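You operate a simulated robot arm through the tools that you are given. There is no shell and no other tool. Be economical: measure what you need, move in short steps, check, and stop when the job is done.

You run a simulated two-armed robot. Do the job below in one go: nothing can be reset, and whatever is moved stays where it is left.

## Task
Pick up the white bag from the low end of the desk with one hand, pass it to the other hand and put it on the long bench top. Set down upright: white bag.
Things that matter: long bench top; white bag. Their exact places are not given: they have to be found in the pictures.

It is judged by the outcome, as a careful person would: the job done as asked, and still so three seconds after it is handed in. It fails if anything else is knocked over, pushed out of place, dropped, spilled or broken.

## Robot
Two 6-joint arms with two-finger grippers on one trunk, on a base that drives. Base frame: it is fixed to the floor where the robot stands at the start and does not move with it; the origin is under the middle of the robot, x ahead of it, y to its left, z up. Units: cm, degrees, N and s.
The left shoulder is at the start at [6, 14.3, 82.5], the right one opposite. With the tool pointing down near the work surface each hand reaches from about 30 to 72 cm from the robot's upright axis, wherever it stands, measured 20 degrees to its own side. Places, roughly: long bench top [-110, 40, 80]. Payload 2.45 kg a hand.
The TCP of each hand is the grasp point between the finger pads, 2.6 cm short of the fingertips. In the tool frame z runs along the fingers and y along their closing line. Largest opening 9.6 cm; the body of the gripper starts 6.9 cm behind the TCP.
Orientation is that of the tool frame in the base frame, as a unit quaternion [x, y, z, w]. With the fingers straight down and closing along the base's y, the tool's x points along the base's -x, its y along +y and its z along -z.

## Interface
- The arms move only by the tool arm_command. It takes "left_rows", "right_rows" or both (then of equal length, played together; a hand with none holds still); each is a list of rows, each a list of 7 numbers: the closure, from 0 (fully open) to 1 (shut), then the shift along the base's x, y, z in units of 150 mm (1.0 is 150 mm), then the turn, a rotation vector about the base's x, y, z in units of 45 degrees (1.0 is 45 degrees). In form: [[gripper, x, y, z, wx, wy, wz], ...]. A call has 1 to 10 rows; each row is the pose to reach, as a shift and turn from the pose commanded when the call began. A call with a number of a shift or a turn outside -1 to 1 is refused whole. Each row takes 0.2 s and may step no farther than 5 cm and 8.6 degrees from the row before; otherwise, or with a gripper value out of range, the whole call is refused. Where a pose cannot be reached the arm comes as near as it can. A force on the tool above 40 N (or 10 N above the force at the start of the call, whichever is more), or a blocked arm, ends the call early, and 0.2 s more pass. Each finger halts on what it meets, pressing with about 20 N; the grip force reading is that of the motor and also rises with nothing between the fingers. The clock runs only during rows and for 0.2 s after the last one: add rows that repeat a pose to give the fingers time. It gives the time, the measured TCP pose, the force on the tool (base axes), the opening and the grip force at its end, in the units of the frame above (readings bear some noise), with the torque about the TCP (base axes, N m) and any sound that the robot's microphone picked up.
- Cameras (640 x 400 px; columns grow to the right, rows downward): "scene" is now at [8.03, 5.28, 140.74]; the picture's right is [0.94, -0.33, -0.00], its down [-0.31, -0.88, -0.36] and it looks along [0.12, 0.34, -0.93] (base axes); focal length 214 px, centre (320, 200). "left" rides on the left gripper at [8.2, -0.3, -9.8] in its tool frame; the picture's right is [0.04, 1.00, 0.00], its down [-0.73, 0.03, -0.68] and it looks along [-0.68, 0.03, 0.73] (tool axes); focal length 256 px, centre (320, 200). "right" rides on the right gripper at [8.2, 0.3, -9.8] in its tool frame; the picture's right is [-0.04, 1.00, 0.00], its down [-0.73, -0.03, -0.68] and it looks along [-0.68, -0.03, 0.73] (tool axes); focal length 256 px, centre (320, 200).
- camera(camera): a new picture of that camera. No time passes.
- raise_lower(by): slides the trunk up (or, below 0, down) by that many cm; the arms and the scene camera ride with it, the base frame stays. It gives what a move gives, with no picture.
- base_move(legs): drives the robot by 1 to 6 legs, each [ahead, turn to the left] in cm and degrees, along the robot's own axes; the way and the turn of a leg run together, so that a leg with both is an arc; at most 150 cm and 180 degrees a leg. The arms and the cameras ride along, it lands a little off, and it stops where it bumps. It gives what a move gives.
- head_to(pan, tilt): turns the head with the scene camera to pan (to the left, within 86 degrees either way) and tilt (down, from -29 to 69), counted from straight ahead of the robot. It gives what a move gives.
- locate(camera, pixels): for up to 12 pixels [column, row] of the newest picture of that camera ("zoom" is the newest enlarged one), the place [x, y, z] in the base frame of the surface seen there, good to about 0.2 cm. No time passes.
- enlarge(camera, box): a new picture of the part [left, top, right, bottom] of that camera's present view, enlarged. No time passes.
- hand_in(): hands the job in; it is judged then, once.

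Go step by step. Measure first, check grasps and placings, and put right what went wrong. The budget is 80 turns and 58 pictures, counting those below and the enlarged ones. Unless the task says otherwise, let go and move clear before handing in, and close with one line.

The tools are called after "Request:" as a command line: name --argument value ..., lists and objects as JSON in quotes. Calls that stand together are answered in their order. arm_command: Moves the arms, as the interface text tells. Its arguments: {"type":"object","properties":{"left_rows":{"type":"array","items":{"type":"array","items":{"type":"number"}}},"right_rows":{"type":"array","items":{"type":"array","items":{"type":"number"}}}},"required":[]} The other tools are called the same way: raise_lower (by) slides the trunk up or down; base_move (legs) drives the base; head_to (pan, tilt) turns the head that bears the scene camera; camera (camera) takes a picture; locate (camera, pixels) gives the place of the surface under pixels of a picture; enlarge (camera, box) takes an enlarged picture of a part of a camera's view; hand_in () hands the job in.

At the start:

```text
time_s: 0.0
left_tool_pos: [43.17, -6.93, 108.48]
left_tool_rot: [-0.001, 1.0, 0.0, 0.0]
left_contact_force: [-0.4, 0.2, -0.4]
left_torque: [-0.04, 0.02, -0.02]
left_opening: 9.62
left_gripper_force: 0.0
right_tool_pos: [31.61, -44.76, 107.94]
right_tool_rot: [0.0, 1.0, 0.001, 0.0]
right_contact_force: [-0.8, 0.1, -0.4]
right_torque: [-0.01, -0.01, 0.0]
right_opening: 9.61
right_gripper_force: 0.0
trunk travel left (down, up): [-45.0, 14.0]
robot x, y, heading: [-0.12, -0.05, 0.0]
head pan, tilt: [70.8, 68.8]
```

scene: 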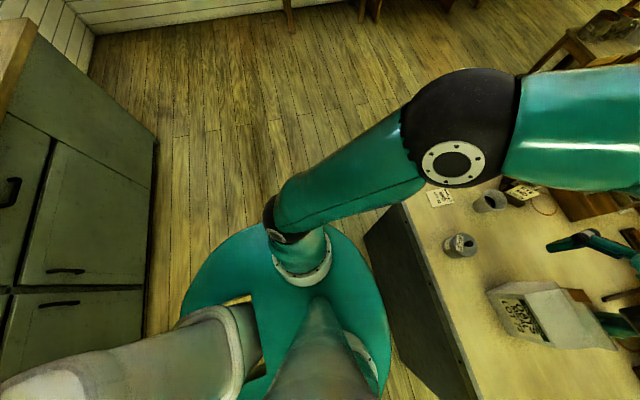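
right: 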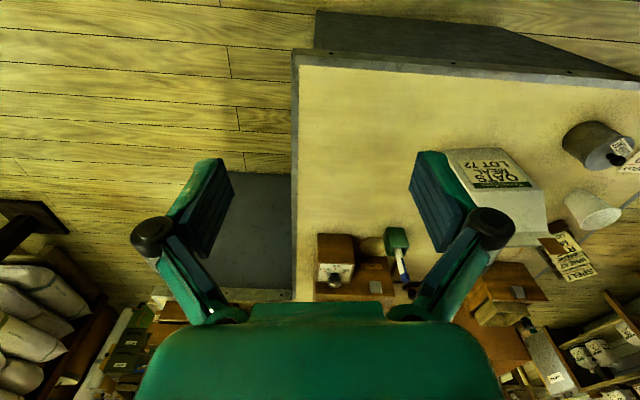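
left: 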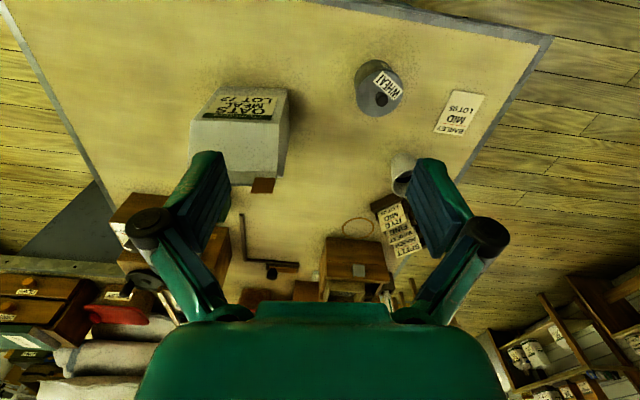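

The white bag (OATS MEAL LOT 72) shows at left-camera pixel (235,120) and scene pixel (555,315). I'll turn the head ahead to see the desk and locate the bag.

Request:
locate --camera "left" --pixels '[[215, 92], [285, 92], [272, 122], [192, 122], [190, 150], [275, 180], [290, 150], [372, 85], [400, 170], [350, 130], [262, 186], [240, 60]]'

Request:
head_to --pan 0 --tilt 50

Request:
camera --camera "scene"

```text
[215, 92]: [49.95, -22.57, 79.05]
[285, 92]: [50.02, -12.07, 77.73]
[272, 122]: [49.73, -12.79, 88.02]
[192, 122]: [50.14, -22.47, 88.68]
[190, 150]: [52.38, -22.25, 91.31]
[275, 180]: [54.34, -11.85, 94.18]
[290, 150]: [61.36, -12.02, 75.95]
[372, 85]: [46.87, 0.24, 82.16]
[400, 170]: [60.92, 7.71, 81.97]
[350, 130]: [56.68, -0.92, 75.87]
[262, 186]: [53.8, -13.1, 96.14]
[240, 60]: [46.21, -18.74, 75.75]
```

```text
time_s: 1.4
left_tool_pos: [43.05, -6.91, 108.63]
left_tool_rot: [0.0, 1.0, 0.0, 0.0]
left_contact_force: [0.0, 0.6, -0.5]
left_torque: [0.05, 0.03, 0.0]
left_opening: 9.57
left_gripper_force: 0.1
right_tool_pos: [31.59, -44.84, 108.07]
right_tool_rot: [0.0, 1.0, 0.001, 0.0]
right_contact_force: [0.3, 0.5, 0.4]
right_torque: [0.0, -0.01, 0.05]
right_opening: 9.6
right_gripper_force: 0.1
trunk travel left (down, up): [-45.0, 14.0]
robot x, y, heading: [0.14, -0.2, -0.2]
head pan, tilt: [0.0, 50.0]
```

```text
54 pictures are left
```

scene: 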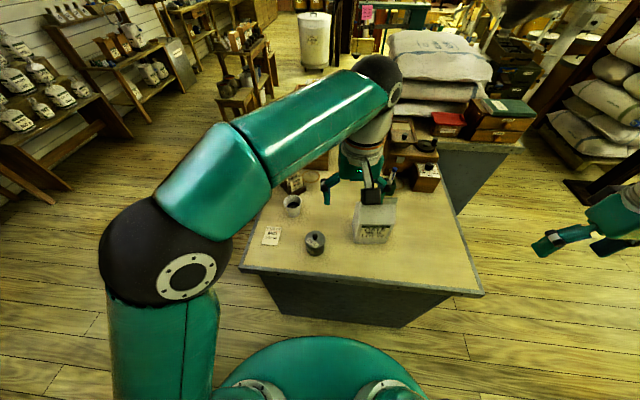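

The bag is at scene pixel (373,222), on the near desk end (top z≈75.8). I'll look closer for shape and top details.

Request:
enlarge --camera "scene" --box '[260, 130, 500, 280]'

Request:
enlarge --camera "right" --box '[400, 110, 640, 260]'

Request:
enlarge --camera "left" --box '[140, 60, 380, 210]'

```text
2.67 times, centred on (380, 205) of scene
```

zoom: 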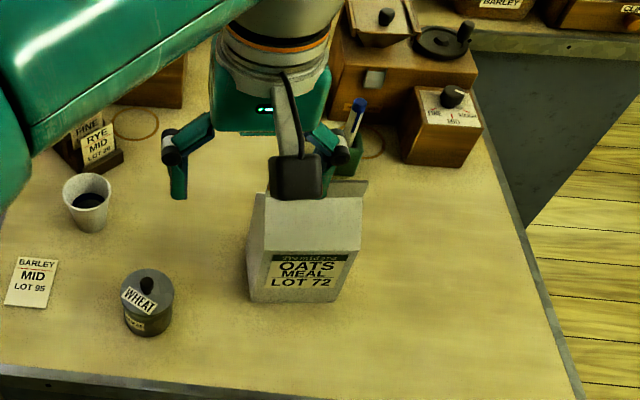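

```text
2.67 times, centred on (520, 185) of right
```

zoom: 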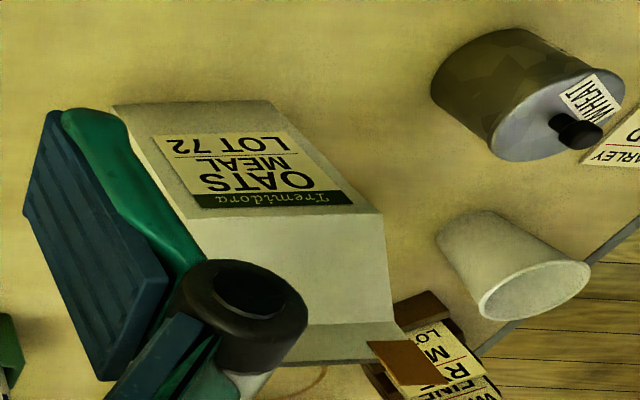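

```text
2.67 times, centred on (260, 135) of left
```

zoom: 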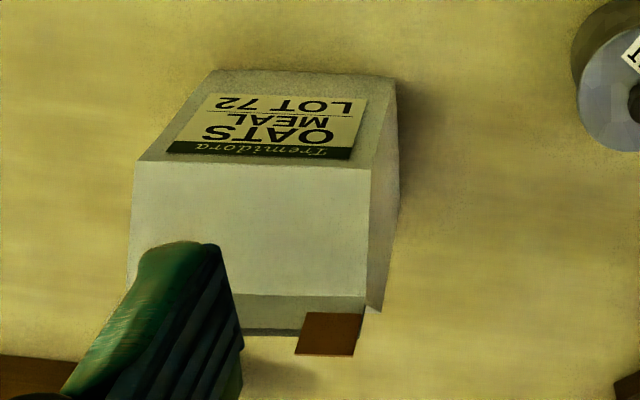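

The bag has a sloped shoulder and a thin fold on top. I'll measure its corners from the latest zoom and get a right zoom again.

Request:
locate --camera "zoom" --pixels '[[215, 78], [392, 82], [145, 165], [366, 172], [138, 285], [364, 290], [300, 310], [250, 325], [393, 200], [330, 340], [375, 305], [340, 300]]'

Request:
enlarge --camera "right" --box '[300, 130, 620, 330]'

```text
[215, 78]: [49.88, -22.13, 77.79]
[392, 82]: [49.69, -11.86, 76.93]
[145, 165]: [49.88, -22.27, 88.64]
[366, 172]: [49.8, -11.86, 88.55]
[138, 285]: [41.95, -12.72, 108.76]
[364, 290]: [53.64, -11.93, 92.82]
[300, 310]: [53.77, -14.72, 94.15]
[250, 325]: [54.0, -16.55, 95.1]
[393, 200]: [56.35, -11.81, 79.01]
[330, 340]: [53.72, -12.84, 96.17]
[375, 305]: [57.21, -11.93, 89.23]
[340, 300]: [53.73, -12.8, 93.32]
```

```text
2.00 times, centred on (460, 230) of right
```

zoom: 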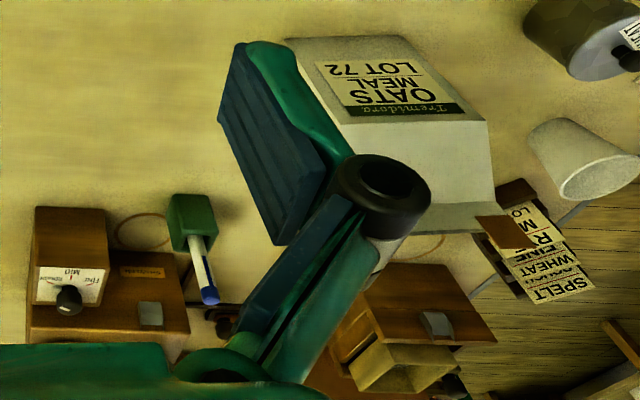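

Body spans x 49.8–~58, y −22..−12, top fold at x≈53.8, z 92.5–95.8. I'll check the surroundings on the approach side.

Request:
locate --camera "zoom" --pixels '[[40, 215], [100, 215], [70, 230], [185, 200], [205, 245], [208, 298], [150, 310], [35, 340], [185, 330], [420, 300], [370, 290], [190, 240]]'

Request:
arm_command --right_rows '[[0, 0, 0, 0, 0.1, 0.1, -0.1], [0, 0.1, 0, 0, 0.2, 0.2, -0.2], [0, 0.2, 0, 0, 0.3, 0.3, -0.3], [0, 0.3, 0, 0, 0.4, 0.4, -0.4], [0, 0.4, 0, 0, 0.5, 0.5, -0.5], [0, 0.5, 0, 0, 0.6, 0.6, -0.6], [0, 0.6, 0, 0, 0.7, 0.7, -0.7], [0, 0.7, 0, 0, 0.77, 0.77, -0.77]]'

```text
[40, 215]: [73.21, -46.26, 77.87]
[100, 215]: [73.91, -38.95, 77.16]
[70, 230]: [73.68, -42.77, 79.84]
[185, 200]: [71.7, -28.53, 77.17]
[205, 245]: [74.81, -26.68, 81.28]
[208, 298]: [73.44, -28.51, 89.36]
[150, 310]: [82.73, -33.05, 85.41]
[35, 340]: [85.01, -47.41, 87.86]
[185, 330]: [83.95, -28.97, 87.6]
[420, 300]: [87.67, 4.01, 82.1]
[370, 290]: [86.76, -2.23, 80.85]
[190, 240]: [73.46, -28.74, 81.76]
```

```text
time_s: 3.2
left_tool_pos: [43.09, -7.01, 108.39]
left_tool_rot: [0.001, 1.0, 0.0, -0.001]
left_contact_force: [0.1, -0.7, -0.8]
left_torque: [0.0, 0.04, 0.03]
left_opening: 9.64
left_gripper_force: 0.0
right_tool_pos: [38.69, -38.77, 101.7]
right_tool_rot: [0.289, 0.866, 0.289, -0.287]
right_contact_force: [0.6, 0.0, 0.1]
right_torque: [0.03, 0.0, 0.0]
right_opening: 9.6
right_gripper_force: 0.0
right hand out of reach, approached as far as the arm can: row 5, 6, 7, 8
trunk travel left (down, up): [-45.0, 14.0]
robot x, y, heading: [-0.14, 0.01, 0.1]
head pan, tilt: [0.0, 50.0]
```

The approach side is clear, but reach is poor for this sideways approach. Standing on the desk's −y side would make it straight ahead, so I'll look that way.

Request:
locate --camera "scene" --pixels '[[242, 270], [484, 295], [463, 215], [522, 148], [440, 150], [590, 200], [400, 325], [275, 300]]'

Request:
head_to --pan -60 --tilt 45

Request:
camera --camera "scene"

```text
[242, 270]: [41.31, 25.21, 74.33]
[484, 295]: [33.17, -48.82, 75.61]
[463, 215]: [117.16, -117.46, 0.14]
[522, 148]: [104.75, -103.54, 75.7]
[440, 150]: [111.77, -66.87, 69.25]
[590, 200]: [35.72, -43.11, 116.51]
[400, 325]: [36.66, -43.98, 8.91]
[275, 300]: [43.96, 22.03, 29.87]
```

```text
time_s: 4.5
left_tool_pos: [43.08, -6.96, 108.55]
left_tool_rot: [0.0, 1.0, 0.0, 0.0]
left_contact_force: [-0.1, -0.7, 0.4]
left_torque: [-0.01, 0.03, 0.02]
left_opening: 9.6
left_gripper_force: 0.0
right_tool_pos: [38.74, -38.7, 101.72]
right_tool_rot: [0.289, 0.867, 0.289, -0.286]
right_contact_force: [0.1, 0.6, -0.2]
right_torque: [0.0, 0.01, -0.02]
right_opening: 9.58
right_gripper_force: 0.0
trunk travel left (down, up): [-45.0, 14.0]
robot x, y, heading: [0.0, -0.21, 0.2]
head pan, tilt: [-60.0, 45.0]
```

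```text
49 pictures are left
```

scene: 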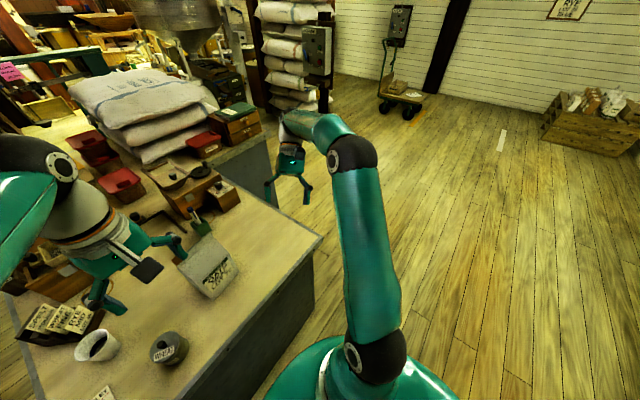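

Desk's near-right corner is about (33,−49), and the floor on the −y side is open. I'll check the base's radius and my surroundings before driving.

Request:
locate --camera "scene" --pixels '[[265, 397], [300, 352], [335, 338], [320, 238], [455, 390], [420, 100], [560, 150], [270, 180], [380, 110], [225, 140], [305, 285]]'

Request:
head_to --pan 86 --tilt 25

Request:
camera --camera "scene"

```text
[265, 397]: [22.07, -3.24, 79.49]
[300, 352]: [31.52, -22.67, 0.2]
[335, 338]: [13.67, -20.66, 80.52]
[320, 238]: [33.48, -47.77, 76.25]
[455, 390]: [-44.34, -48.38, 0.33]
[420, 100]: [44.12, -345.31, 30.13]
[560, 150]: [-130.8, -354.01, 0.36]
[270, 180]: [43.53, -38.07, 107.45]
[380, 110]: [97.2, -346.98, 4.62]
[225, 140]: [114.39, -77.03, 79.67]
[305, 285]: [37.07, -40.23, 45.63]
```

```text
time_s: 6.8
left_tool_pos: [43.03, -6.96, 108.57]
left_tool_rot: [0.0, 1.0, 0.001, 0.0]
left_contact_force: [-0.2, 0.3, 0.3]
left_torque: [0.01, 0.02, 0.0]
left_opening: 9.59
left_gripper_force: 0.0
right_tool_pos: [38.61, -38.61, 101.71]
right_tool_rot: [0.288, 0.867, 0.288, -0.287]
right_contact_force: [0.2, 0.2, 0.0]
right_torque: [0.01, 0.02, -0.02]
right_opening: 9.58
right_gripper_force: 0.0
trunk travel left (down, up): [-45.0, 14.0]
robot x, y, heading: [0.32, -0.01, -0.1]
head pan, tilt: [85.9, 25.0]
```

```text
48 pictures are left
```

scene: 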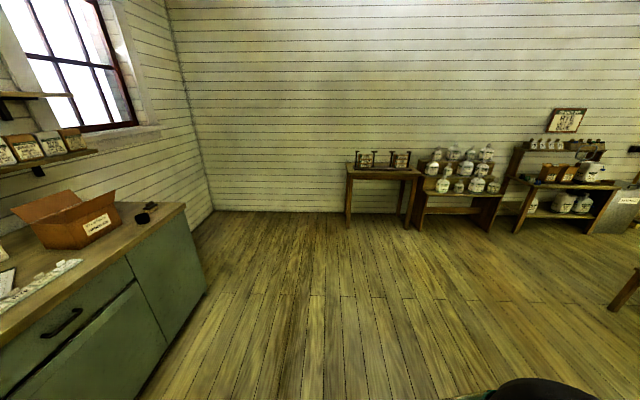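

The long bench is at left, seen with an open box at the far end (70,220). I'll measure its top while it's in view.

Request:
locate --camera "scene" --pixels '[[184, 205], [130, 250], [60, 302], [10, 335], [110, 245], [40, 275], [75, 240], [145, 217], [20, 265], [120, 205], [5, 300], [205, 290]]'

```text
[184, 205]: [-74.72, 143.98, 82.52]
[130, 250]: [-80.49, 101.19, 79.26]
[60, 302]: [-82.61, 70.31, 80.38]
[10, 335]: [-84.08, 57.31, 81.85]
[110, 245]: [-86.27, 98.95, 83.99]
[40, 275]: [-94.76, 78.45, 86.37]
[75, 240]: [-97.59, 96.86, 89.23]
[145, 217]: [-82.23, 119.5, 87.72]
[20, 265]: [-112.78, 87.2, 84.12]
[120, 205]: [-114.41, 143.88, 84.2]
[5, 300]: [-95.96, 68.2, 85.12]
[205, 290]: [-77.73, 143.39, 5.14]
```

Bench front edge is near x≈−82, top z≈83. First I'll tuck the right hand, then drive around to the desk's −y side.

Request:
arm_command --right_rows '[[0, -0.25, 0, 0.2, 0, 0, 0], [0, -0.5, 0, 0.4, 0, 0, 0], [0, -0.75, 0, 0.5, 0, 0, 0]]'

Request:
base_move --legs '[[0, -100], [100, 0], [0, 100]]'

Request:
head_to --pan 20 --tilt 40

Request:
camera --camera "scene"

```text
time_s: 7.6
left_tool_pos: [42.96, -6.98, 108.61]
left_tool_rot: [0.0, 1.0, -0.001, 0.0]
left_contact_force: [0.1, -0.2, -0.1]
left_torque: [0.02, 0.02, -0.02]
left_opening: 9.59
left_gripper_force: 0.1
right_tool_pos: [27.0, -37.42, 106.71]
right_tool_rot: [0.288, 0.867, 0.289, -0.287]
right_contact_force: [0.2, -0.5, 0.6]
right_torque: [0.02, -0.02, -0.01]
right_opening: 9.59
right_gripper_force: 0.1
right hand out of reach, approached as far as the arm can: row 1, 2, 3
trunk travel left (down, up): [-45.0, 14.0]
robot x, y, heading: [0.03, 0.05, 0.1]
head pan, tilt: [85.9, 25.0]
```

```text
time_s: 11.1
left_tool_pos: [13.48, -41.97, 109.17]
left_tool_rot: [0.526, 0.851, -0.006, -0.001]
left_contact_force: [1.0, 0.9, 0.1]
left_torque: [0.01, -0.01, -0.01]
left_opening: 9.62
left_gripper_force: 0.0
right_tool_pos: [-21.25, -40.19, 105.47]
right_tool_rot: [0.713, 0.581, 0.385, -0.078]
right_contact_force: [-0.3, 0.9, -0.1]
right_torque: [0.01, 0.01, 0.0]
right_opening: 9.62
right_gripper_force: 0.1
trunk travel left (down, up): [-45.0, 14.0]
robot x, y, heading: [3.43, 2.07, -66.1]
head pan, tilt: [85.9, 25.0]
stopped in leg 1: the robot was blocked; the commanded pose is now the measured one
```

```text
time_s: 12.4
left_tool_pos: [13.53, -42.08, 109.24]
left_tool_rot: [0.526, 0.85, -0.006, -0.001]
left_contact_force: [0.5, 0.5, -0.2]
left_torque: [0.02, 0.03, -0.02]
left_opening: 9.61
left_gripper_force: 0.0
right_tool_pos: [-21.39, -40.13, 105.5]
right_tool_rot: [0.713, 0.58, 0.386, -0.078]
right_contact_force: [0.0, -0.1, 1.0]
right_torque: [-0.02, 0.02, -0.01]
right_opening: 9.6
right_gripper_force: 0.2
trunk travel left (down, up): [-45.0, 14.0]
robot x, y, heading: [3.67, 2.17, -66.1]
head pan, tilt: [20.0, 40.0]
```

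```text
47 pictures are left
```

scene: 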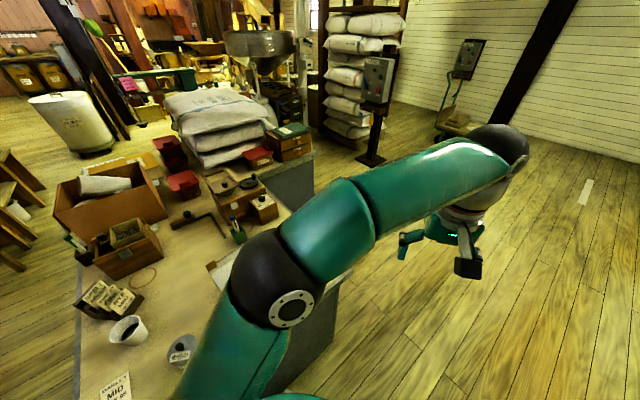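

The turn stopped at −66°, blocked. I need to see what the left elbow, at (275,290), or the base touched.

Request:
enlarge --camera "scene" --box '[70, 180, 390, 400]'

Request:
locate --camera "scene" --pixels '[[275, 265], [320, 300], [225, 265], [215, 275], [300, 350], [250, 330], [270, 398], [210, 380], [345, 285], [180, 350]]'

Request:
camera --camera "left"

```text
1.82 times, centred on (230, 290) of scene
```

zoom: 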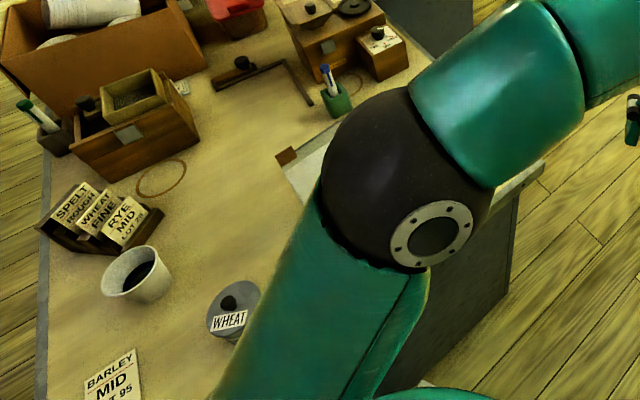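

```text
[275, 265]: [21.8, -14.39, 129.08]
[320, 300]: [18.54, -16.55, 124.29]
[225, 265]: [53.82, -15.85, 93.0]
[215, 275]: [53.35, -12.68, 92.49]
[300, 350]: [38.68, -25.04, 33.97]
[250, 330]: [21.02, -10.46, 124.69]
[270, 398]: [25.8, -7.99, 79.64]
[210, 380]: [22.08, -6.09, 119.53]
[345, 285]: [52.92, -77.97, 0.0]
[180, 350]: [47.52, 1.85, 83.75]
```

```text
45 pictures are left
```

left: 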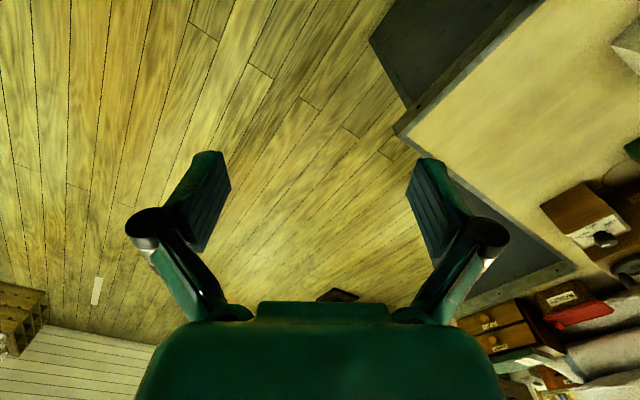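

The bag hasn't moved (fold still at x≈53.8), so the base itself met the desk's side. I'll turn back, reverse away, then go round.

Request:
base_move --legs '[[0, 60], [-24, 0], [0, -80], [105, 0]]'

```text
time_s: 15.7
left_tool_pos: [46.72, -12.42, 109.31]
left_tool_rot: [0.04, 0.999, -0.007, 0.001]
left_contact_force: [-0.4, 0.9, 0.0]
left_torque: [-0.07, 0.01, 0.01]
left_opening: 9.62
left_gripper_force: 0.1
right_tool_pos: [27.15, -41.12, 105.88]
right_tool_rot: [0.336, 0.856, 0.295, -0.258]
right_contact_force: [0.5, 0.0, 1.4]
right_torque: [-0.03, -0.03, 0.0]
right_opening: 9.63
right_gripper_force: 0.0
trunk travel left (down, up): [-45.0, 14.0]
robot x, y, heading: [3.72, -2.31, -7.4]
head pan, tilt: [20.0, 40.0]
stopped in leg 1: the robot was blocked; the commanded pose is now the measured one
```

Blocked again just before finishing the turn at −7°. I'll reverse straight away from the desk alone.

Request:
base_move --legs '[[-26, 0]]'

Request:
head_to --pan 0 --tilt 55

Request:
camera --camera "scene"

```text
time_s: 17.6
left_tool_pos: [20.43, -9.17, 109.13]
left_tool_rot: [0.042, 0.999, -0.005, 0.002]
left_contact_force: [-0.5, 0.0, 0.1]
left_torque: [-0.02, -0.04, 0.01]
left_opening: 9.59
left_gripper_force: 0.1
right_tool_pos: [0.92, -37.86, 105.72]
right_tool_rot: [0.336, 0.856, 0.295, -0.258]
right_contact_force: [-0.4, 0.1, -0.5]
right_torque: [-0.02, -0.02, -0.01]
right_opening: 9.61
right_gripper_force: 0.1
trunk travel left (down, up): [-45.0, 14.0]
robot x, y, heading: [-22.61, 1.5, -7.7]
head pan, tilt: [20.0, 40.0]
```

```text
time_s: 18.5
left_tool_pos: [20.51, -9.15, 109.07]
left_tool_rot: [0.042, 0.999, -0.005, 0.001]
left_contact_force: [-0.2, 0.3, 0.1]
left_torque: [-0.03, 0.01, -0.02]
left_opening: 9.62
left_gripper_force: 0.0
right_tool_pos: [0.92, -38.03, 105.74]
right_tool_rot: [0.335, 0.856, 0.296, -0.259]
right_contact_force: [0.0, 1.0, -1.1]
right_torque: [0.04, -0.02, 0.02]
right_opening: 9.62
right_gripper_force: 0.1
trunk travel left (down, up): [-45.0, 14.0]
robot x, y, heading: [-22.88, 1.12, -7.6]
head pan, tilt: [0.0, 55.0]
```

```text
44 pictures are left
```

scene: 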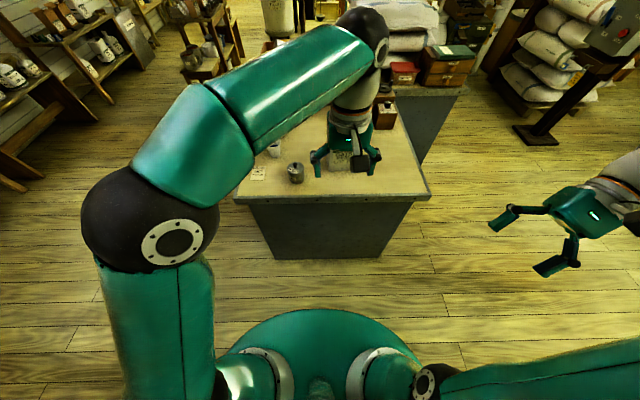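

All clear now around the base. I'll go round the corner with generous distance.

Request:
base_move --legs '[[0, -75], [120, 0], [0, 83], [48, 0], [0, 90]]'

Request:
camera --camera "scene"

```text
time_s: 21.6
left_tool_pos: [-10.46, -41.51, 109.34]
left_tool_rot: [0.539, 0.842, -0.005, -0.001]
left_contact_force: [-1.3, -0.4, -0.3]
left_torque: [0.04, -0.02, -0.03]
left_opening: 9.6
left_gripper_force: 0.1
right_tool_pos: [-44.93, -38.82, 105.69]
right_tool_rot: [0.721, 0.571, 0.386, -0.075]
right_contact_force: [-0.1, -0.7, -0.1]
right_torque: [0.07, -0.05, 0.0]
right_opening: 9.6
right_gripper_force: 0.1
trunk travel left (down, up): [-45.0, 14.0]
robot x, y, heading: [-19.11, 2.83, -69.0]
head pan, tilt: [0.0, 55.0]
stopped in leg 1: the robot was blocked; the commanded pose is now the measured one
```

```text
43 pictures are left
```

scene: 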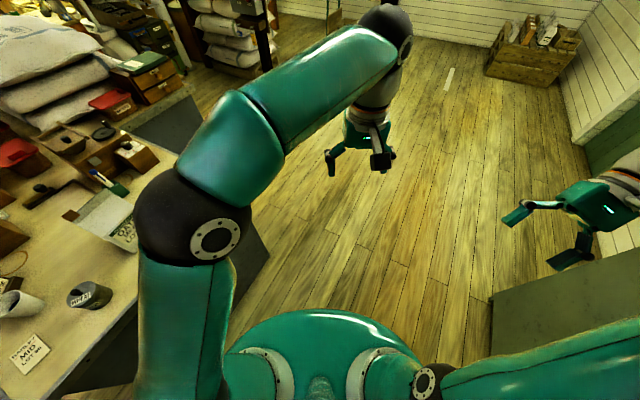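

Blocked again at about −69°; the grey block at (570,330) may be close on the right. I'll locate it.

Request:
locate --camera "scene" --pixels '[[570, 300], [495, 300], [495, 350], [630, 250], [560, 340], [130, 300], [260, 270], [110, 380], [545, 358], [605, 220]]'

Request:
head_to --pan -75 --tilt 50

Request:
camera --camera "scene"

```text
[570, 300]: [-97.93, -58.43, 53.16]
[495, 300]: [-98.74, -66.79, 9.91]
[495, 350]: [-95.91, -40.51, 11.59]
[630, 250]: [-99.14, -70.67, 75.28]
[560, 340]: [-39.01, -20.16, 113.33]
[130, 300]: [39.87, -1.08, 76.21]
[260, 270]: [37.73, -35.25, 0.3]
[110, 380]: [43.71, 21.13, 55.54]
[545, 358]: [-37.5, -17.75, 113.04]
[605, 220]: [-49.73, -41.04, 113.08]
```

```text
time_s: 23.1
left_tool_pos: [-10.4, -41.22, 109.3]
left_tool_rot: [0.539, 0.842, -0.007, 0.0]
left_contact_force: [-0.5, -0.9, 0.5]
left_torque: [0.0, 0.01, 0.01]
left_opening: 9.63
left_gripper_force: 0.2
right_tool_pos: [-44.74, -38.68, 105.74]
right_tool_rot: [0.722, 0.571, 0.385, -0.074]
right_contact_force: [-0.9, 0.0, 0.2]
right_torque: [0.01, 0.02, -0.04]
right_opening: 9.59
right_gripper_force: 0.1
trunk travel left (down, up): [-45.0, 14.0]
robot x, y, heading: [-19.08, 2.43, -68.7]
head pan, tilt: [-75.0, 50.0]
```

```text
42 pictures are left
```

scene: 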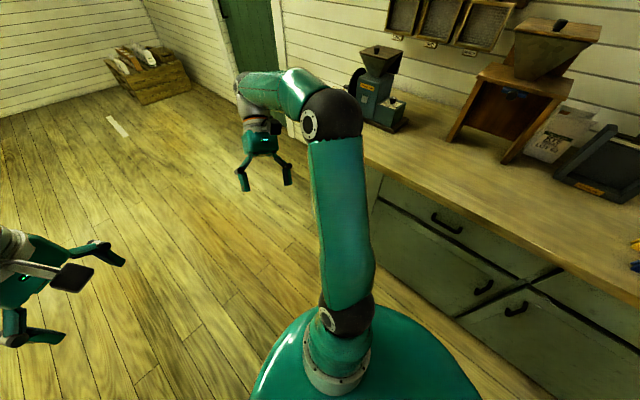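

Nothing is near the robot: bench front is ~70 cm away. All three stops came after ~60° of turn, so perhaps long turns trip the check; I'll use shorter turns.

Request:
base_move --legs '[[0, -15], [60, 0], [55, 0]]'

```text
time_s: 30.3
left_tool_pos: [-9.55, -155.02, 109.39]
left_tool_rot: [0.64, 0.769, -0.006, -0.002]
left_contact_force: [-0.3, 0.2, -1.0]
left_torque: [0.03, 0.01, 0.01]
left_opening: 9.6
left_gripper_force: 0.1
right_tool_pos: [-42.22, -143.78, 105.7]
right_tool_rot: [0.788, 0.476, 0.391, -0.025]
right_contact_force: [0.0, -0.1, 0.1]
right_torque: [0.02, 0.01, -0.01]
right_opening: 9.61
right_gripper_force: 0.0
trunk travel left (down, up): [-45.0, 14.0]
robot x, y, heading: [-6.6, -109.86, -83.4]
head pan, tilt: [-75.0, 50.0]
```

Short turns work. Continuing: turn left to heading ~0, drive ahead, then turn to face the desk.

Request:
base_move --legs '[[0, 42], [0, 42], [49, 0], [0, 45], [0, 45]]'

Request:
head_to --pan 0 --tilt 50

Request:
camera --camera "scene"

```text
time_s: 34.3
left_tool_pos: [34.49, -128.76, 109.44]
left_tool_rot: [0.094, 0.996, -0.005, 0.003]
left_contact_force: [1.0, 1.1, 1.0]
left_torque: [-0.06, -0.01, 0.01]
left_opening: 9.6
left_gripper_force: 0.1
right_tool_pos: [12.39, -155.17, 105.93]
right_tool_rot: [0.379, 0.839, 0.307, -0.241]
right_contact_force: [-0.9, 0.3, 0.2]
right_torque: [-0.03, 0.0, 0.04]
right_opening: 9.61
right_gripper_force: 0.0
trunk travel left (down, up): [-45.0, 14.0]
robot x, y, heading: [-7.38, -114.13, -13.1]
head pan, tilt: [-75.0, 50.0]
stopped in leg 2: the robot was blocked; the commanded pose is now the measured one
```

```text
time_s: 35.8
left_tool_pos: [34.54, -128.97, 109.5]
left_tool_rot: [0.094, 0.996, -0.004, 0.002]
left_contact_force: [-0.8, 0.3, 0.5]
left_torque: [0.03, 0.03, 0.02]
left_opening: 9.62
left_gripper_force: 0.0
right_tool_pos: [12.4, -155.36, 105.8]
right_tool_rot: [0.379, 0.839, 0.308, -0.242]
right_contact_force: [-0.7, -0.2, 0.4]
right_torque: [0.01, -0.03, -0.05]
right_opening: 9.59
right_gripper_force: 0.1
trunk travel left (down, up): [-45.0, 14.0]
robot x, y, heading: [-7.8, -113.97, -12.9]
head pan, tilt: [0.0, 50.0]
```

```text
41 pictures are left
```

scene: 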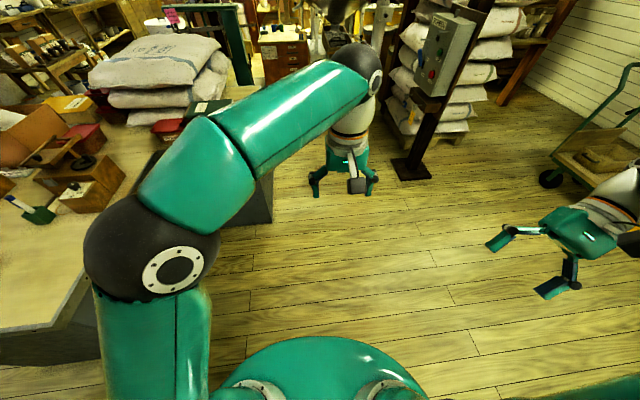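

It's indeed a cutoff after ~65° of turning, in open floor. I'll continue with short turns in separate calls.

Request:
base_move --legs '[[0, 14], [48, 0], [0, 40]]'

Request:
base_move --legs '[[0, 45]]'

Request:
camera --camera "scene"

```text
time_s: 41.7
left_tool_pos: [77.21, -87.99, 109.39]
left_tool_rot: [-0.37, 0.929, -0.004, 0.003]
left_contact_force: [-0.5, -0.1, -0.9]
left_torque: [0.03, 0.05, 0.0]
left_opening: 9.62
left_gripper_force: 0.1
right_tool_pos: [85.67, -121.37, 105.74]
right_tool_rot: [-0.045, 0.919, 0.165, -0.355]
right_contact_force: [0.0, -0.3, 0.5]
right_torque: [-0.05, 0.0, 0.02]
right_opening: 9.61
right_gripper_force: 0.0
trunk travel left (down, up): [-45.0, 14.0]
robot x, y, heading: [41.86, -115.08, 41.1]
head pan, tilt: [0.0, 50.0]
```

```text
time_s: 44.5
left_tool_pos: [47.1, -70.96, 109.3]
left_tool_rot: [-0.701, 0.713, -0.002, 0.004]
left_contact_force: [-0.6, 0.7, -0.2]
left_torque: [-0.01, 0.04, -0.01]
left_opening: 9.6
left_gripper_force: 0.1
right_tool_pos: [76.88, -88.4, 105.76]
right_tool_rot: [-0.396, 0.83, 0.014, -0.392]
right_contact_force: [-0.5, -0.5, -0.9]
right_torque: [0.01, 0.04, -0.01]
right_opening: 9.6
right_gripper_force: 0.0
trunk travel left (down, up): [-45.0, 14.0]
robot x, y, heading: [44.57, -115.83, 86.4]
head pan, tilt: [0.0, 50.0]
```

```text
40 pictures are left
```

scene: 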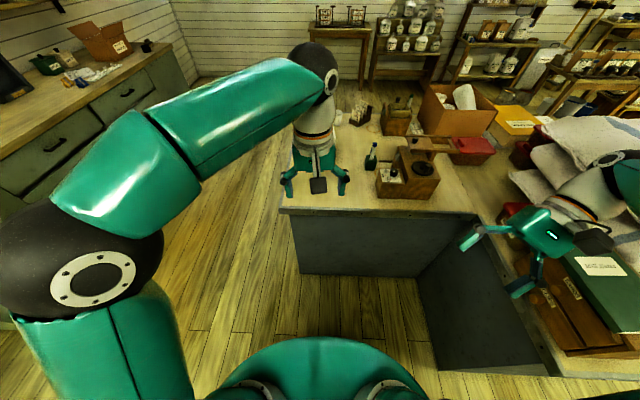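

Now facing the desk. The right elbow, at (610,165), looks near the sacks; I'll check heights before moving on.

Request:
locate --camera "scene" --pixels '[[612, 165], [590, 140], [560, 175], [600, 205], [635, 130], [600, 260], [570, 290], [550, 370], [410, 215], [285, 208], [475, 212], [415, 180]]'

Request:
head_to --pan -50 --tilt 40

Request:
camera --camera "scene"

```text
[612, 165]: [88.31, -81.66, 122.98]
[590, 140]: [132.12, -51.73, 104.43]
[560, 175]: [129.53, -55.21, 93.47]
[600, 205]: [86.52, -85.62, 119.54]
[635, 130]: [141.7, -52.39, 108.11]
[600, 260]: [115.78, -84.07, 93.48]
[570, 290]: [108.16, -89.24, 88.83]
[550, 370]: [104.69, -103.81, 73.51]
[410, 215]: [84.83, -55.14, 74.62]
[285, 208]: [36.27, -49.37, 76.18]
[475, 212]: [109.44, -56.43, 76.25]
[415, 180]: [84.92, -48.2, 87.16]
```

```text
time_s: 45.6
left_tool_pos: [47.12, -71.13, 109.47]
left_tool_rot: [-0.7, 0.714, -0.003, 0.005]
left_contact_force: [0.5, -0.1, -0.3]
left_torque: [-0.02, 0.0, -0.01]
left_opening: 9.63
left_gripper_force: 0.1
right_tool_pos: [76.91, -88.34, 105.7]
right_tool_rot: [-0.397, 0.83, 0.014, -0.391]
right_contact_force: [0.2, 0.2, -0.1]
right_torque: [0.01, 0.01, 0.01]
right_opening: 9.62
right_gripper_force: 0.1
trunk travel left (down, up): [-45.0, 14.0]
robot x, y, heading: [44.94, -115.65, 85.8]
head pan, tilt: [-50.0, 40.0]
```

```text
39 pictures are left
```

scene: 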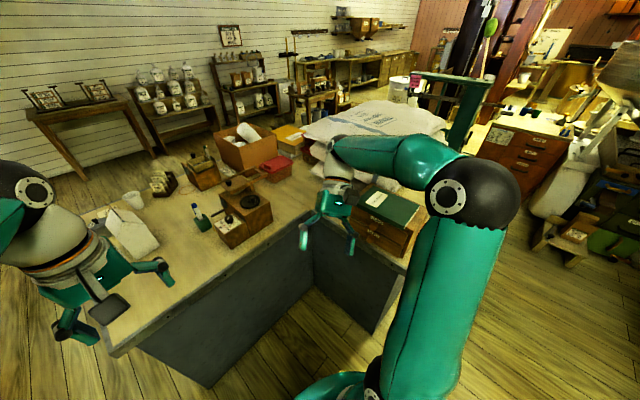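

Arm is well above the boxes. I'll move the left hand aside, and swing the right hand to a forward, 45°-down pose with fingers closing along base x.

Request:
arm_command --left_rows '[[0, -0.1, 0, 0.05, 0, 0, 0], [0, -0.2, -0.05, 0.1, 0, 0, 0], [0, -0.4, -0.1, 0.15, 0, 0, 0], [0, -0.6, -0.2, 0.2, 0, 0, 0], [0, -0.8, -0.3, 0.2, 0, 0, 0], [0, -0.8, -0.3, 0.2, 0, 0, 0]]' --right_rows '[[0, 0, 0, 0.1, 0.137, -0.09, 0.041], [0, 0, 0, 0.1, 0.274, -0.18, 0.082], [0, -0.1, 0, 0.1, 0.41, -0.27, 0.123], [0, -0.2, 0, 0.15, 0.547, -0.36, 0.164], [0, -0.3, 0, 0.2, 0.684, -0.45, 0.205], [0, -0.4, 0, 0.2, 0.821, -0.541, 0.246]]'

Request:
arm_command --right_rows '[[0, -0.1, 0, 0, 0.137, -0.09, 0.041], [0, -0.2, 0, 0, 0.274, -0.18, 0.082], [0, -0.3, 0, 0, 0.41, -0.27, 0.123], [0, -0.4, 0, 0, 0.547, -0.36, 0.164], [0, -0.5, 0, 0, 0.684, -0.45, 0.205], [0, -0.6, 0, 0, 0.821, -0.541, 0.246]]'

Request:
head_to --pan 0 --tilt 50

Request:
camera --camera "scene"

```text
time_s: 47.0
left_tool_pos: [35.08, -75.46, 112.54]
left_tool_rot: [-0.701, 0.713, -0.001, 0.006]
left_contact_force: [-0.4, 0.2, 0.2]
left_torque: [0.01, -0.01, 0.01]
left_opening: 9.6
left_gripper_force: 0.1
right_tool_pos: [70.84, -88.48, 108.92]
right_tool_rot: [-0.571, 0.804, 0.155, -0.065]
right_contact_force: [0.1, 0.2, 0.9]
right_torque: [-0.01, 0.04, -0.01]
right_opening: 9.6
right_gripper_force: 0.1
trunk travel left (down, up): [-45.0, 14.0]
robot x, y, heading: [45.01, -115.56, 86.2]
head pan, tilt: [-50.0, 40.0]
```

```text
time_s: 48.4
left_tool_pos: [35.04, -75.36, 112.7]
left_tool_rot: [-0.701, 0.714, -0.002, 0.005]
left_contact_force: [-0.4, -0.2, -0.1]
left_torque: [0.0, 0.03, 0.0]
left_opening: 9.62
left_gripper_force: 0.1
right_tool_pos: [61.88, -88.35, 108.9]
right_tool_rot: [0.653, -0.652, -0.272, -0.272]
right_contact_force: [-0.7, 0.1, -0.4]
right_torque: [0.0, 0.0, 0.02]
right_opening: 9.62
right_gripper_force: 0.0
trunk travel left (down, up): [-45.0, 14.0]
robot x, y, heading: [45.29, -115.8, 86.0]
head pan, tilt: [-50.0, 40.0]
```

```text
time_s: 49.6
left_tool_pos: [35.13, -75.48, 112.72]
left_tool_rot: [-0.701, 0.713, -0.001, 0.005]
left_contact_force: [-0.4, -0.3, 0.2]
left_torque: [-0.02, 0.0, 0.03]
left_opening: 9.61
left_gripper_force: 0.1
right_tool_pos: [61.94, -88.33, 108.92]
right_tool_rot: [0.654, -0.653, -0.271, -0.27]
right_contact_force: [0.3, 0.8, -0.6]
right_torque: [-0.02, 0.06, -0.01]
right_opening: 9.62
right_gripper_force: 0.1
trunk travel left (down, up): [-45.0, 14.0]
robot x, y, heading: [45.24, -115.61, 86.2]
head pan, tilt: [0.0, 50.0]
```

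```text
38 pictures are left
```

scene: 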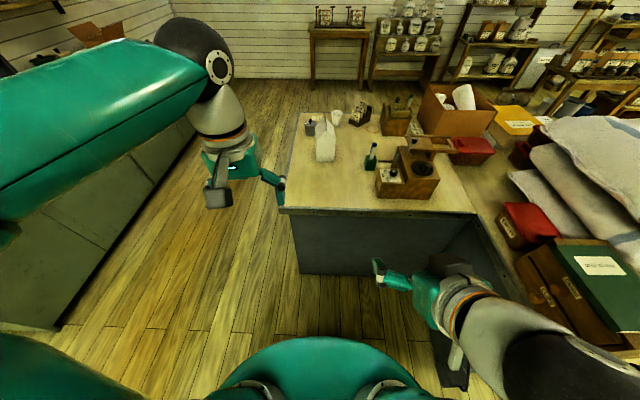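

Right gripper is now in the desired 45° pose. Checking forearm clearance to the boxes before driving ahead.

Request:
locate --camera "scene" --pixels '[[540, 360], [620, 380], [500, 310], [600, 340], [560, 320], [620, 270], [325, 130], [325, 150], [335, 160], [318, 155]]'

```text
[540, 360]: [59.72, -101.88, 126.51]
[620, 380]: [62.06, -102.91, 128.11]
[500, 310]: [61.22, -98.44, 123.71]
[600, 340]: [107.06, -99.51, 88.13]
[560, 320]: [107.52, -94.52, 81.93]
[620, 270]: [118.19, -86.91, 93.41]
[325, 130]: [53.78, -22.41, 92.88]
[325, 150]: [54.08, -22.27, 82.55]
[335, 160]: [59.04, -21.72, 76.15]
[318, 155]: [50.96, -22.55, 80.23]
```

The arm is at z>120, clear of boxes (z<95). Driving ahead 24 cm.

Request:
base_move --legs '[[24, 3]]'

Request:
camera --camera "scene"

Request:
camera --camera "right"

```text
time_s: 51.4
left_tool_pos: [34.2, -52.19, 112.54]
left_tool_rot: [0.719, -0.695, 0.002, -0.004]
left_contact_force: [-0.2, 0.6, -0.8]
left_torque: [-0.03, 0.06, 0.03]
left_opening: 9.58
left_gripper_force: 0.2
right_tool_pos: [61.42, -63.73, 108.92]
right_tool_rot: [0.67, -0.637, -0.277, -0.264]
right_contact_force: [0.6, 0.9, -0.6]
right_torque: [-0.02, 0.01, 0.0]
right_opening: 9.62
right_gripper_force: 0.1
trunk travel left (down, up): [-45.0, 14.0]
robot x, y, heading: [46.29, -91.88, 89.0]
head pan, tilt: [0.0, 50.0]
```

```text
37 pictures are left
```

scene: 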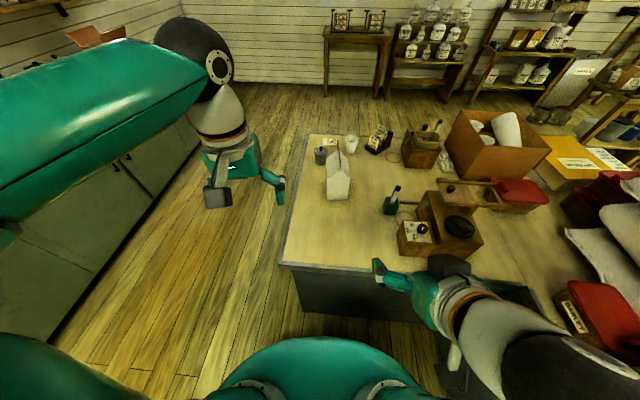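

```text
36 pictures are left
```

right: 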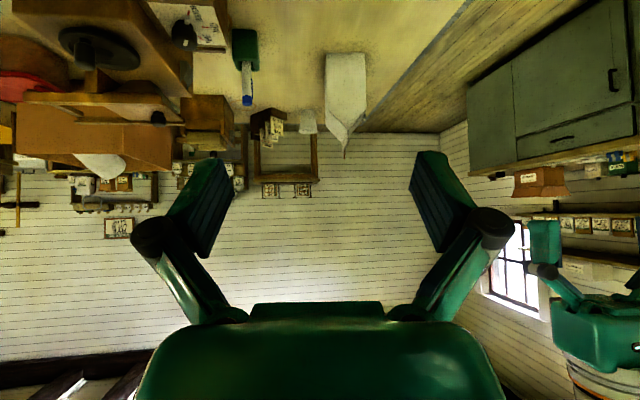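

Bag's end face shows at right pixels (345,95), ridge at (346,150). I'll measure it exactly.

Request:
locate --camera "right" --pixels '[[328, 58], [363, 58], [328, 85], [364, 85], [329, 108], [365, 98], [346, 120], [346, 150], [346, 70], [346, 140]]'

Request:
locate --camera "scene" --pixels '[[338, 160], [330, 180], [347, 178], [338, 195], [327, 160], [325, 190], [349, 195]]'

```text
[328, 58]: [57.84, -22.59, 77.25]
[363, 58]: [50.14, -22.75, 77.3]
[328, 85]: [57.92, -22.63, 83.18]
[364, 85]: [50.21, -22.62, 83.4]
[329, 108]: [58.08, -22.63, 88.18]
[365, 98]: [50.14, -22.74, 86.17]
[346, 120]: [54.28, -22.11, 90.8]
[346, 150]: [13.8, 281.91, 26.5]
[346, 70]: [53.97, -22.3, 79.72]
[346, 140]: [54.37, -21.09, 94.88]
```

```text
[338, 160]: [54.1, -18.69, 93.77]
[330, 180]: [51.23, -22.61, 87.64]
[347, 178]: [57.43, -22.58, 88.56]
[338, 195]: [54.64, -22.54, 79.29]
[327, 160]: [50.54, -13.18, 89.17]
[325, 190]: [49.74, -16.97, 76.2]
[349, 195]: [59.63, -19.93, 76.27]
```

Bag centre is x≈54.0, y −22.5..−12. I'll align the right gripper and bring it to the pre-grasp along the 45° line.

Request:
arm_command --right_rows '[[0, -0.12, 0.22, 0, 0, 0, -0.03], [0, -0.25, 0.45, 0, 0, 0, -0.062], [0, -0.37, 0.7, 0, 0, 0, -0.062], [0, -0.493, 0.9, 0, 0, 0, -0.062], [0, -0.493, 0.9, 0, 0, 0, -0.062]]'

Request:
arm_command --right_rows '[[0, 0, 0.22, 0, 0, 0, 0], [0, 0, 0.45, -0.1, 0, 0, 0], [0, 0, 0.72, -0.26, 0, 0, 0], [0, 0, 0.72, -0.26, 0, 0, 0]]'

Request:
camera --camera "right"

Request:
camera --camera "scene"

```text
time_s: 52.6
left_tool_pos: [34.23, -52.29, 112.79]
left_tool_rot: [0.719, -0.695, 0.001, -0.005]
left_contact_force: [0.3, 0.4, -0.7]
left_torque: [0.04, 0.01, -0.02]
left_opening: 9.61
left_gripper_force: 0.1
right_tool_pos: [54.05, -50.44, 108.79]
right_tool_rot: [0.654, -0.652, -0.272, -0.27]
right_contact_force: [0.6, 1.0, 0.0]
right_torque: [-0.05, -0.03, 0.0]
right_opening: 9.59
right_gripper_force: 0.0
trunk travel left (down, up): [-45.0, 14.0]
robot x, y, heading: [46.38, -92.13, 89.2]
head pan, tilt: [0.0, 50.0]
```

```text
time_s: 53.6
left_tool_pos: [34.02, -52.31, 112.75]
left_tool_rot: [0.719, -0.695, 0.002, -0.005]
left_contact_force: [0.1, -0.8, 0.1]
left_torque: [0.03, -0.01, -0.01]
left_opening: 9.59
left_gripper_force: 0.1
right_tool_pos: [54.1, -39.7, 104.99]
right_tool_rot: [0.654, -0.652, -0.272, -0.27]
right_contact_force: [0.2, 0.6, -0.2]
right_torque: [-0.01, 0.0, -0.02]
right_opening: 9.6
right_gripper_force: 0.0
trunk travel left (down, up): [-45.0, 14.0]
robot x, y, heading: [46.64, -92.1, 89.4]
head pan, tilt: [0.0, 50.0]
```

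```text
35 pictures are left
```

right: 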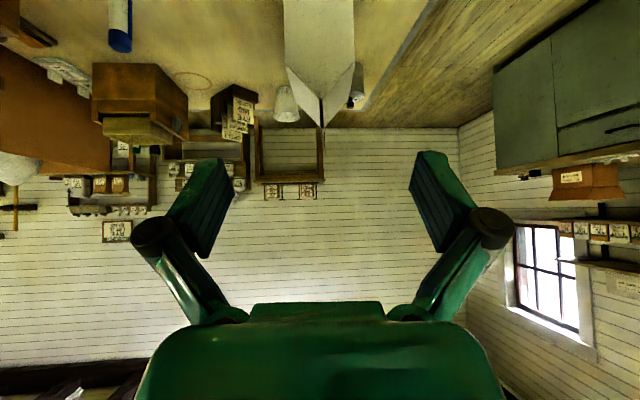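

```text
34 pictures are left
```

scene: 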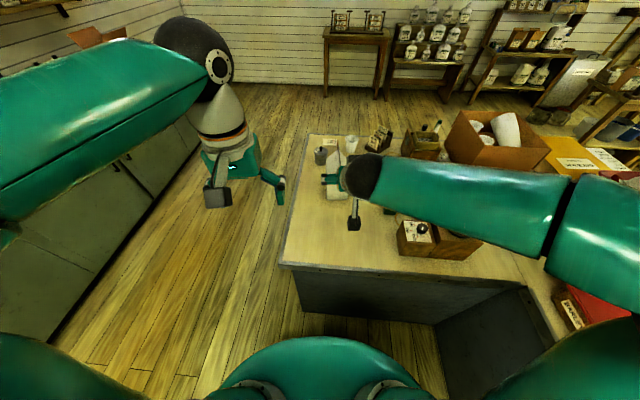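

Fingers (columns ~205 and ~435) centre on the bag (col 320). Moving in along the 45° line, first half.

Request:
arm_command --right_rows '[[0, 0, 0.2, -0.18, 0, 0, 0], [0, 0, 0.4, -0.36, 0, 0, 0], [0, 0, 0.6, -0.54, 0, 0, 0], [0, 0, 0.747, -0.667, 0, 0, 0], [0, 0, 0.747, -0.667, 0, 0, 0]]'

Request:
camera --camera "right"

Request:
camera --camera "scene"

```text
time_s: 54.8
left_tool_pos: [34.04, -52.34, 112.73]
left_tool_rot: [0.719, -0.695, 0.002, -0.004]
left_contact_force: [-0.2, -0.9, -0.5]
left_torque: [0.04, 0.0, -0.02]
left_opening: 9.6
left_gripper_force: 0.1
right_tool_pos: [54.17, -28.08, 95.05]
right_tool_rot: [0.654, -0.652, -0.272, -0.269]
right_contact_force: [0.2, -0.2, -0.3]
right_torque: [-0.04, 0.02, -0.01]
right_opening: 9.6
right_gripper_force: 0.0
trunk travel left (down, up): [-45.0, 14.0]
robot x, y, heading: [46.21, -91.99, 89.4]
head pan, tilt: [0.0, 50.0]
```

```text
33 pictures are left
```

right: 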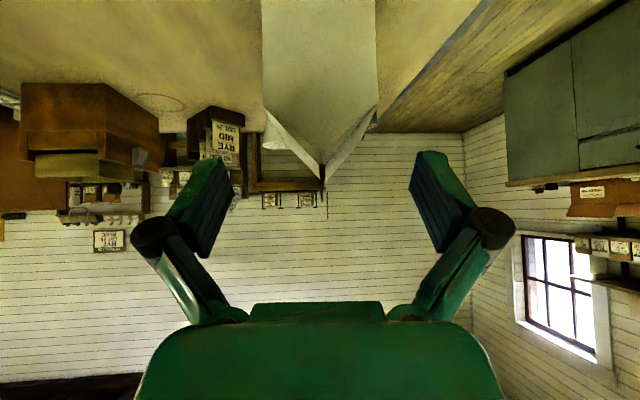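

```text
32 pictures are left
```

scene: 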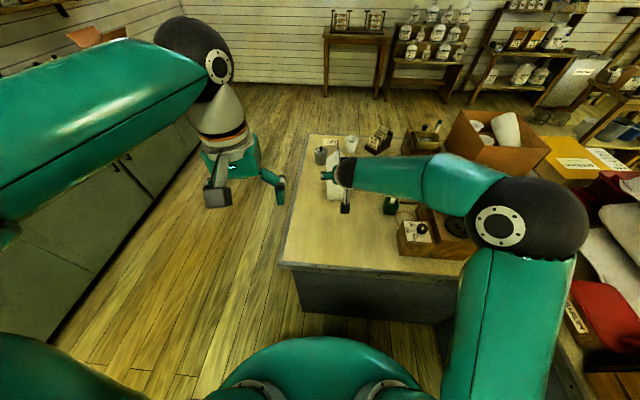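

Centred. The forearm passes over the mill and pen pot; I'll check their heights before lowering more.

Request:
locate --camera "scene" --pixels '[[345, 172], [380, 175], [430, 180], [480, 190], [530, 220], [390, 198], [420, 228], [455, 225], [425, 135], [400, 187], [440, 205]]'

```text
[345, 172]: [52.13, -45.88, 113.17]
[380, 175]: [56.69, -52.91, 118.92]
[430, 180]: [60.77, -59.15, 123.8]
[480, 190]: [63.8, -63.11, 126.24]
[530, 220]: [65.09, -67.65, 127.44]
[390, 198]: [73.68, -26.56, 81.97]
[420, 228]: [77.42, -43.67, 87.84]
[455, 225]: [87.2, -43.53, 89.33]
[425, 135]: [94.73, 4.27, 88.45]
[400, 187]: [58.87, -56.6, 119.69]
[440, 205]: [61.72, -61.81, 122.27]
```

Forearm is at z>113, well clear. Final approach around the bag.

Request:
arm_command --right_rows '[[0, -0.003, 0.13, -0.133, 0, 0, 0], [0, -0.005, 0.26, -0.265, 0, 0, 0], [0, -0.007, 0.39, -0.395, 0, 0, 0], [0, -0.008, 0.52, -0.527, 0, 0, 0], [0, -0.008, 0.64, -0.655, 0, 0, 0], [0, -0.008, 0.64, -0.655, 0, 0, 0]]'

Request:
camera --camera "right"

```text
time_s: 56.0
left_tool_pos: [34.11, -52.34, 112.84]
left_tool_rot: [0.719, -0.695, 0.002, -0.004]
left_contact_force: [-0.1, 0.8, -0.1]
left_torque: [-0.08, -0.01, 0.0]
left_opening: 9.6
left_gripper_force: 0.1
right_tool_pos: [53.79, -18.46, 87.53]
right_tool_rot: [-0.648, 0.648, 0.284, 0.28]
right_contact_force: [1.2, -12.2, 24.2]
right_torque: [0.4, 0.09, 0.01]
right_opening: 9.62
right_gripper_force: 0.1
trunk travel left (down, up): [-45.0, 14.0]
robot x, y, heading: [45.9, -92.04, 89.2]
head pan, tilt: [0.0, 50.0]
stopped in row 6 (right hand): the force on the tool passed its limit at 45 N (the readings are from after the stop); the commanded pose is now the measured one
```

```text
31 pictures are left
```

right: 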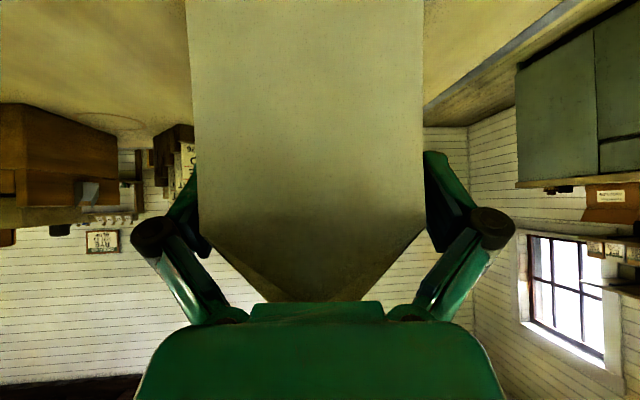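

The palm/wrist met the bag's fold at 45° (it shows at (300,300) touching the palm). I'll back off, flatten the tilt to 25°, and check the bag hasn't shifted.

Request:
arm_command --right_rows '[[0, 0.005, -0.15, 0.14, 0, 0, 0], [0, 0.012, -0.35, 0.3, 0, 0, 0], [0, 0.012, -0.6, 0.4, 0, 0, 0], [0, 0.012, -0.7, 0.4, 0.15, 0, 0], [0, 0.012, -0.76, 0.4, 0.3, 0, 0], [0, 0.012, -0.76, 0.4, 0.4, 0, 0], [0, 0.012, -0.76, 0.4, 0.4, 0, 0]]'

Request:
camera --camera "right"

Request:
enlarge --camera "scene" --box '[260, 110, 500, 260]'

```text
time_s: 57.6
left_tool_pos: [34.01, -52.25, 112.75]
left_tool_rot: [0.719, -0.695, 0.002, -0.005]
left_contact_force: [-0.3, -0.4, 0.2]
left_torque: [0.0, 0.01, 0.02]
left_opening: 9.58
left_gripper_force: 0.1
right_tool_pos: [54.09, -30.09, 92.68]
right_tool_rot: [0.6, -0.598, -0.378, -0.374]
right_contact_force: [1.0, 0.1, -0.9]
right_torque: [-0.02, -0.01, 0.01]
right_opening: 9.62
right_gripper_force: 0.0
trunk travel left (down, up): [-45.0, 14.0]
robot x, y, heading: [46.37, -91.71, 89.2]
head pan, tilt: [0.0, 50.0]
```

```text
30 pictures are left
```

right: 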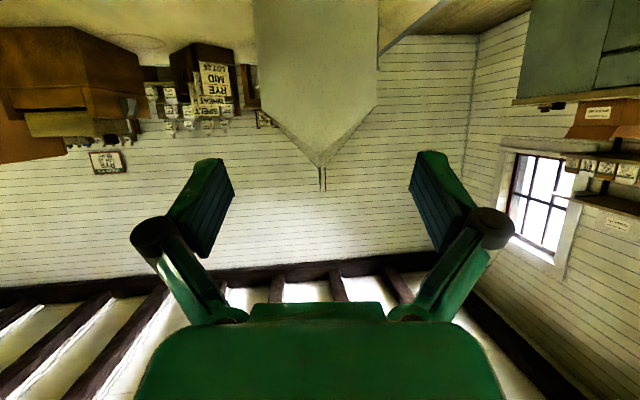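

```text
2.67 times, centred on (380, 185) of scene
```

zoom: 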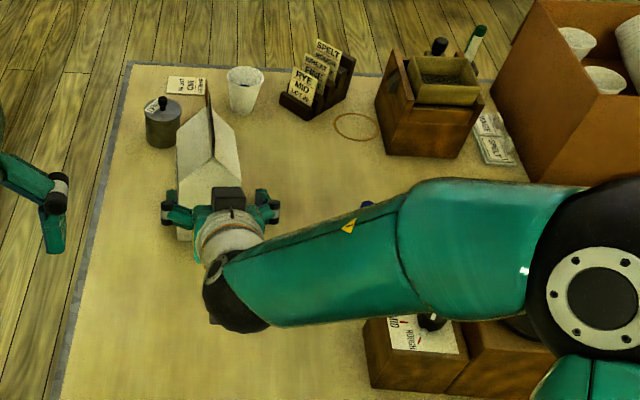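

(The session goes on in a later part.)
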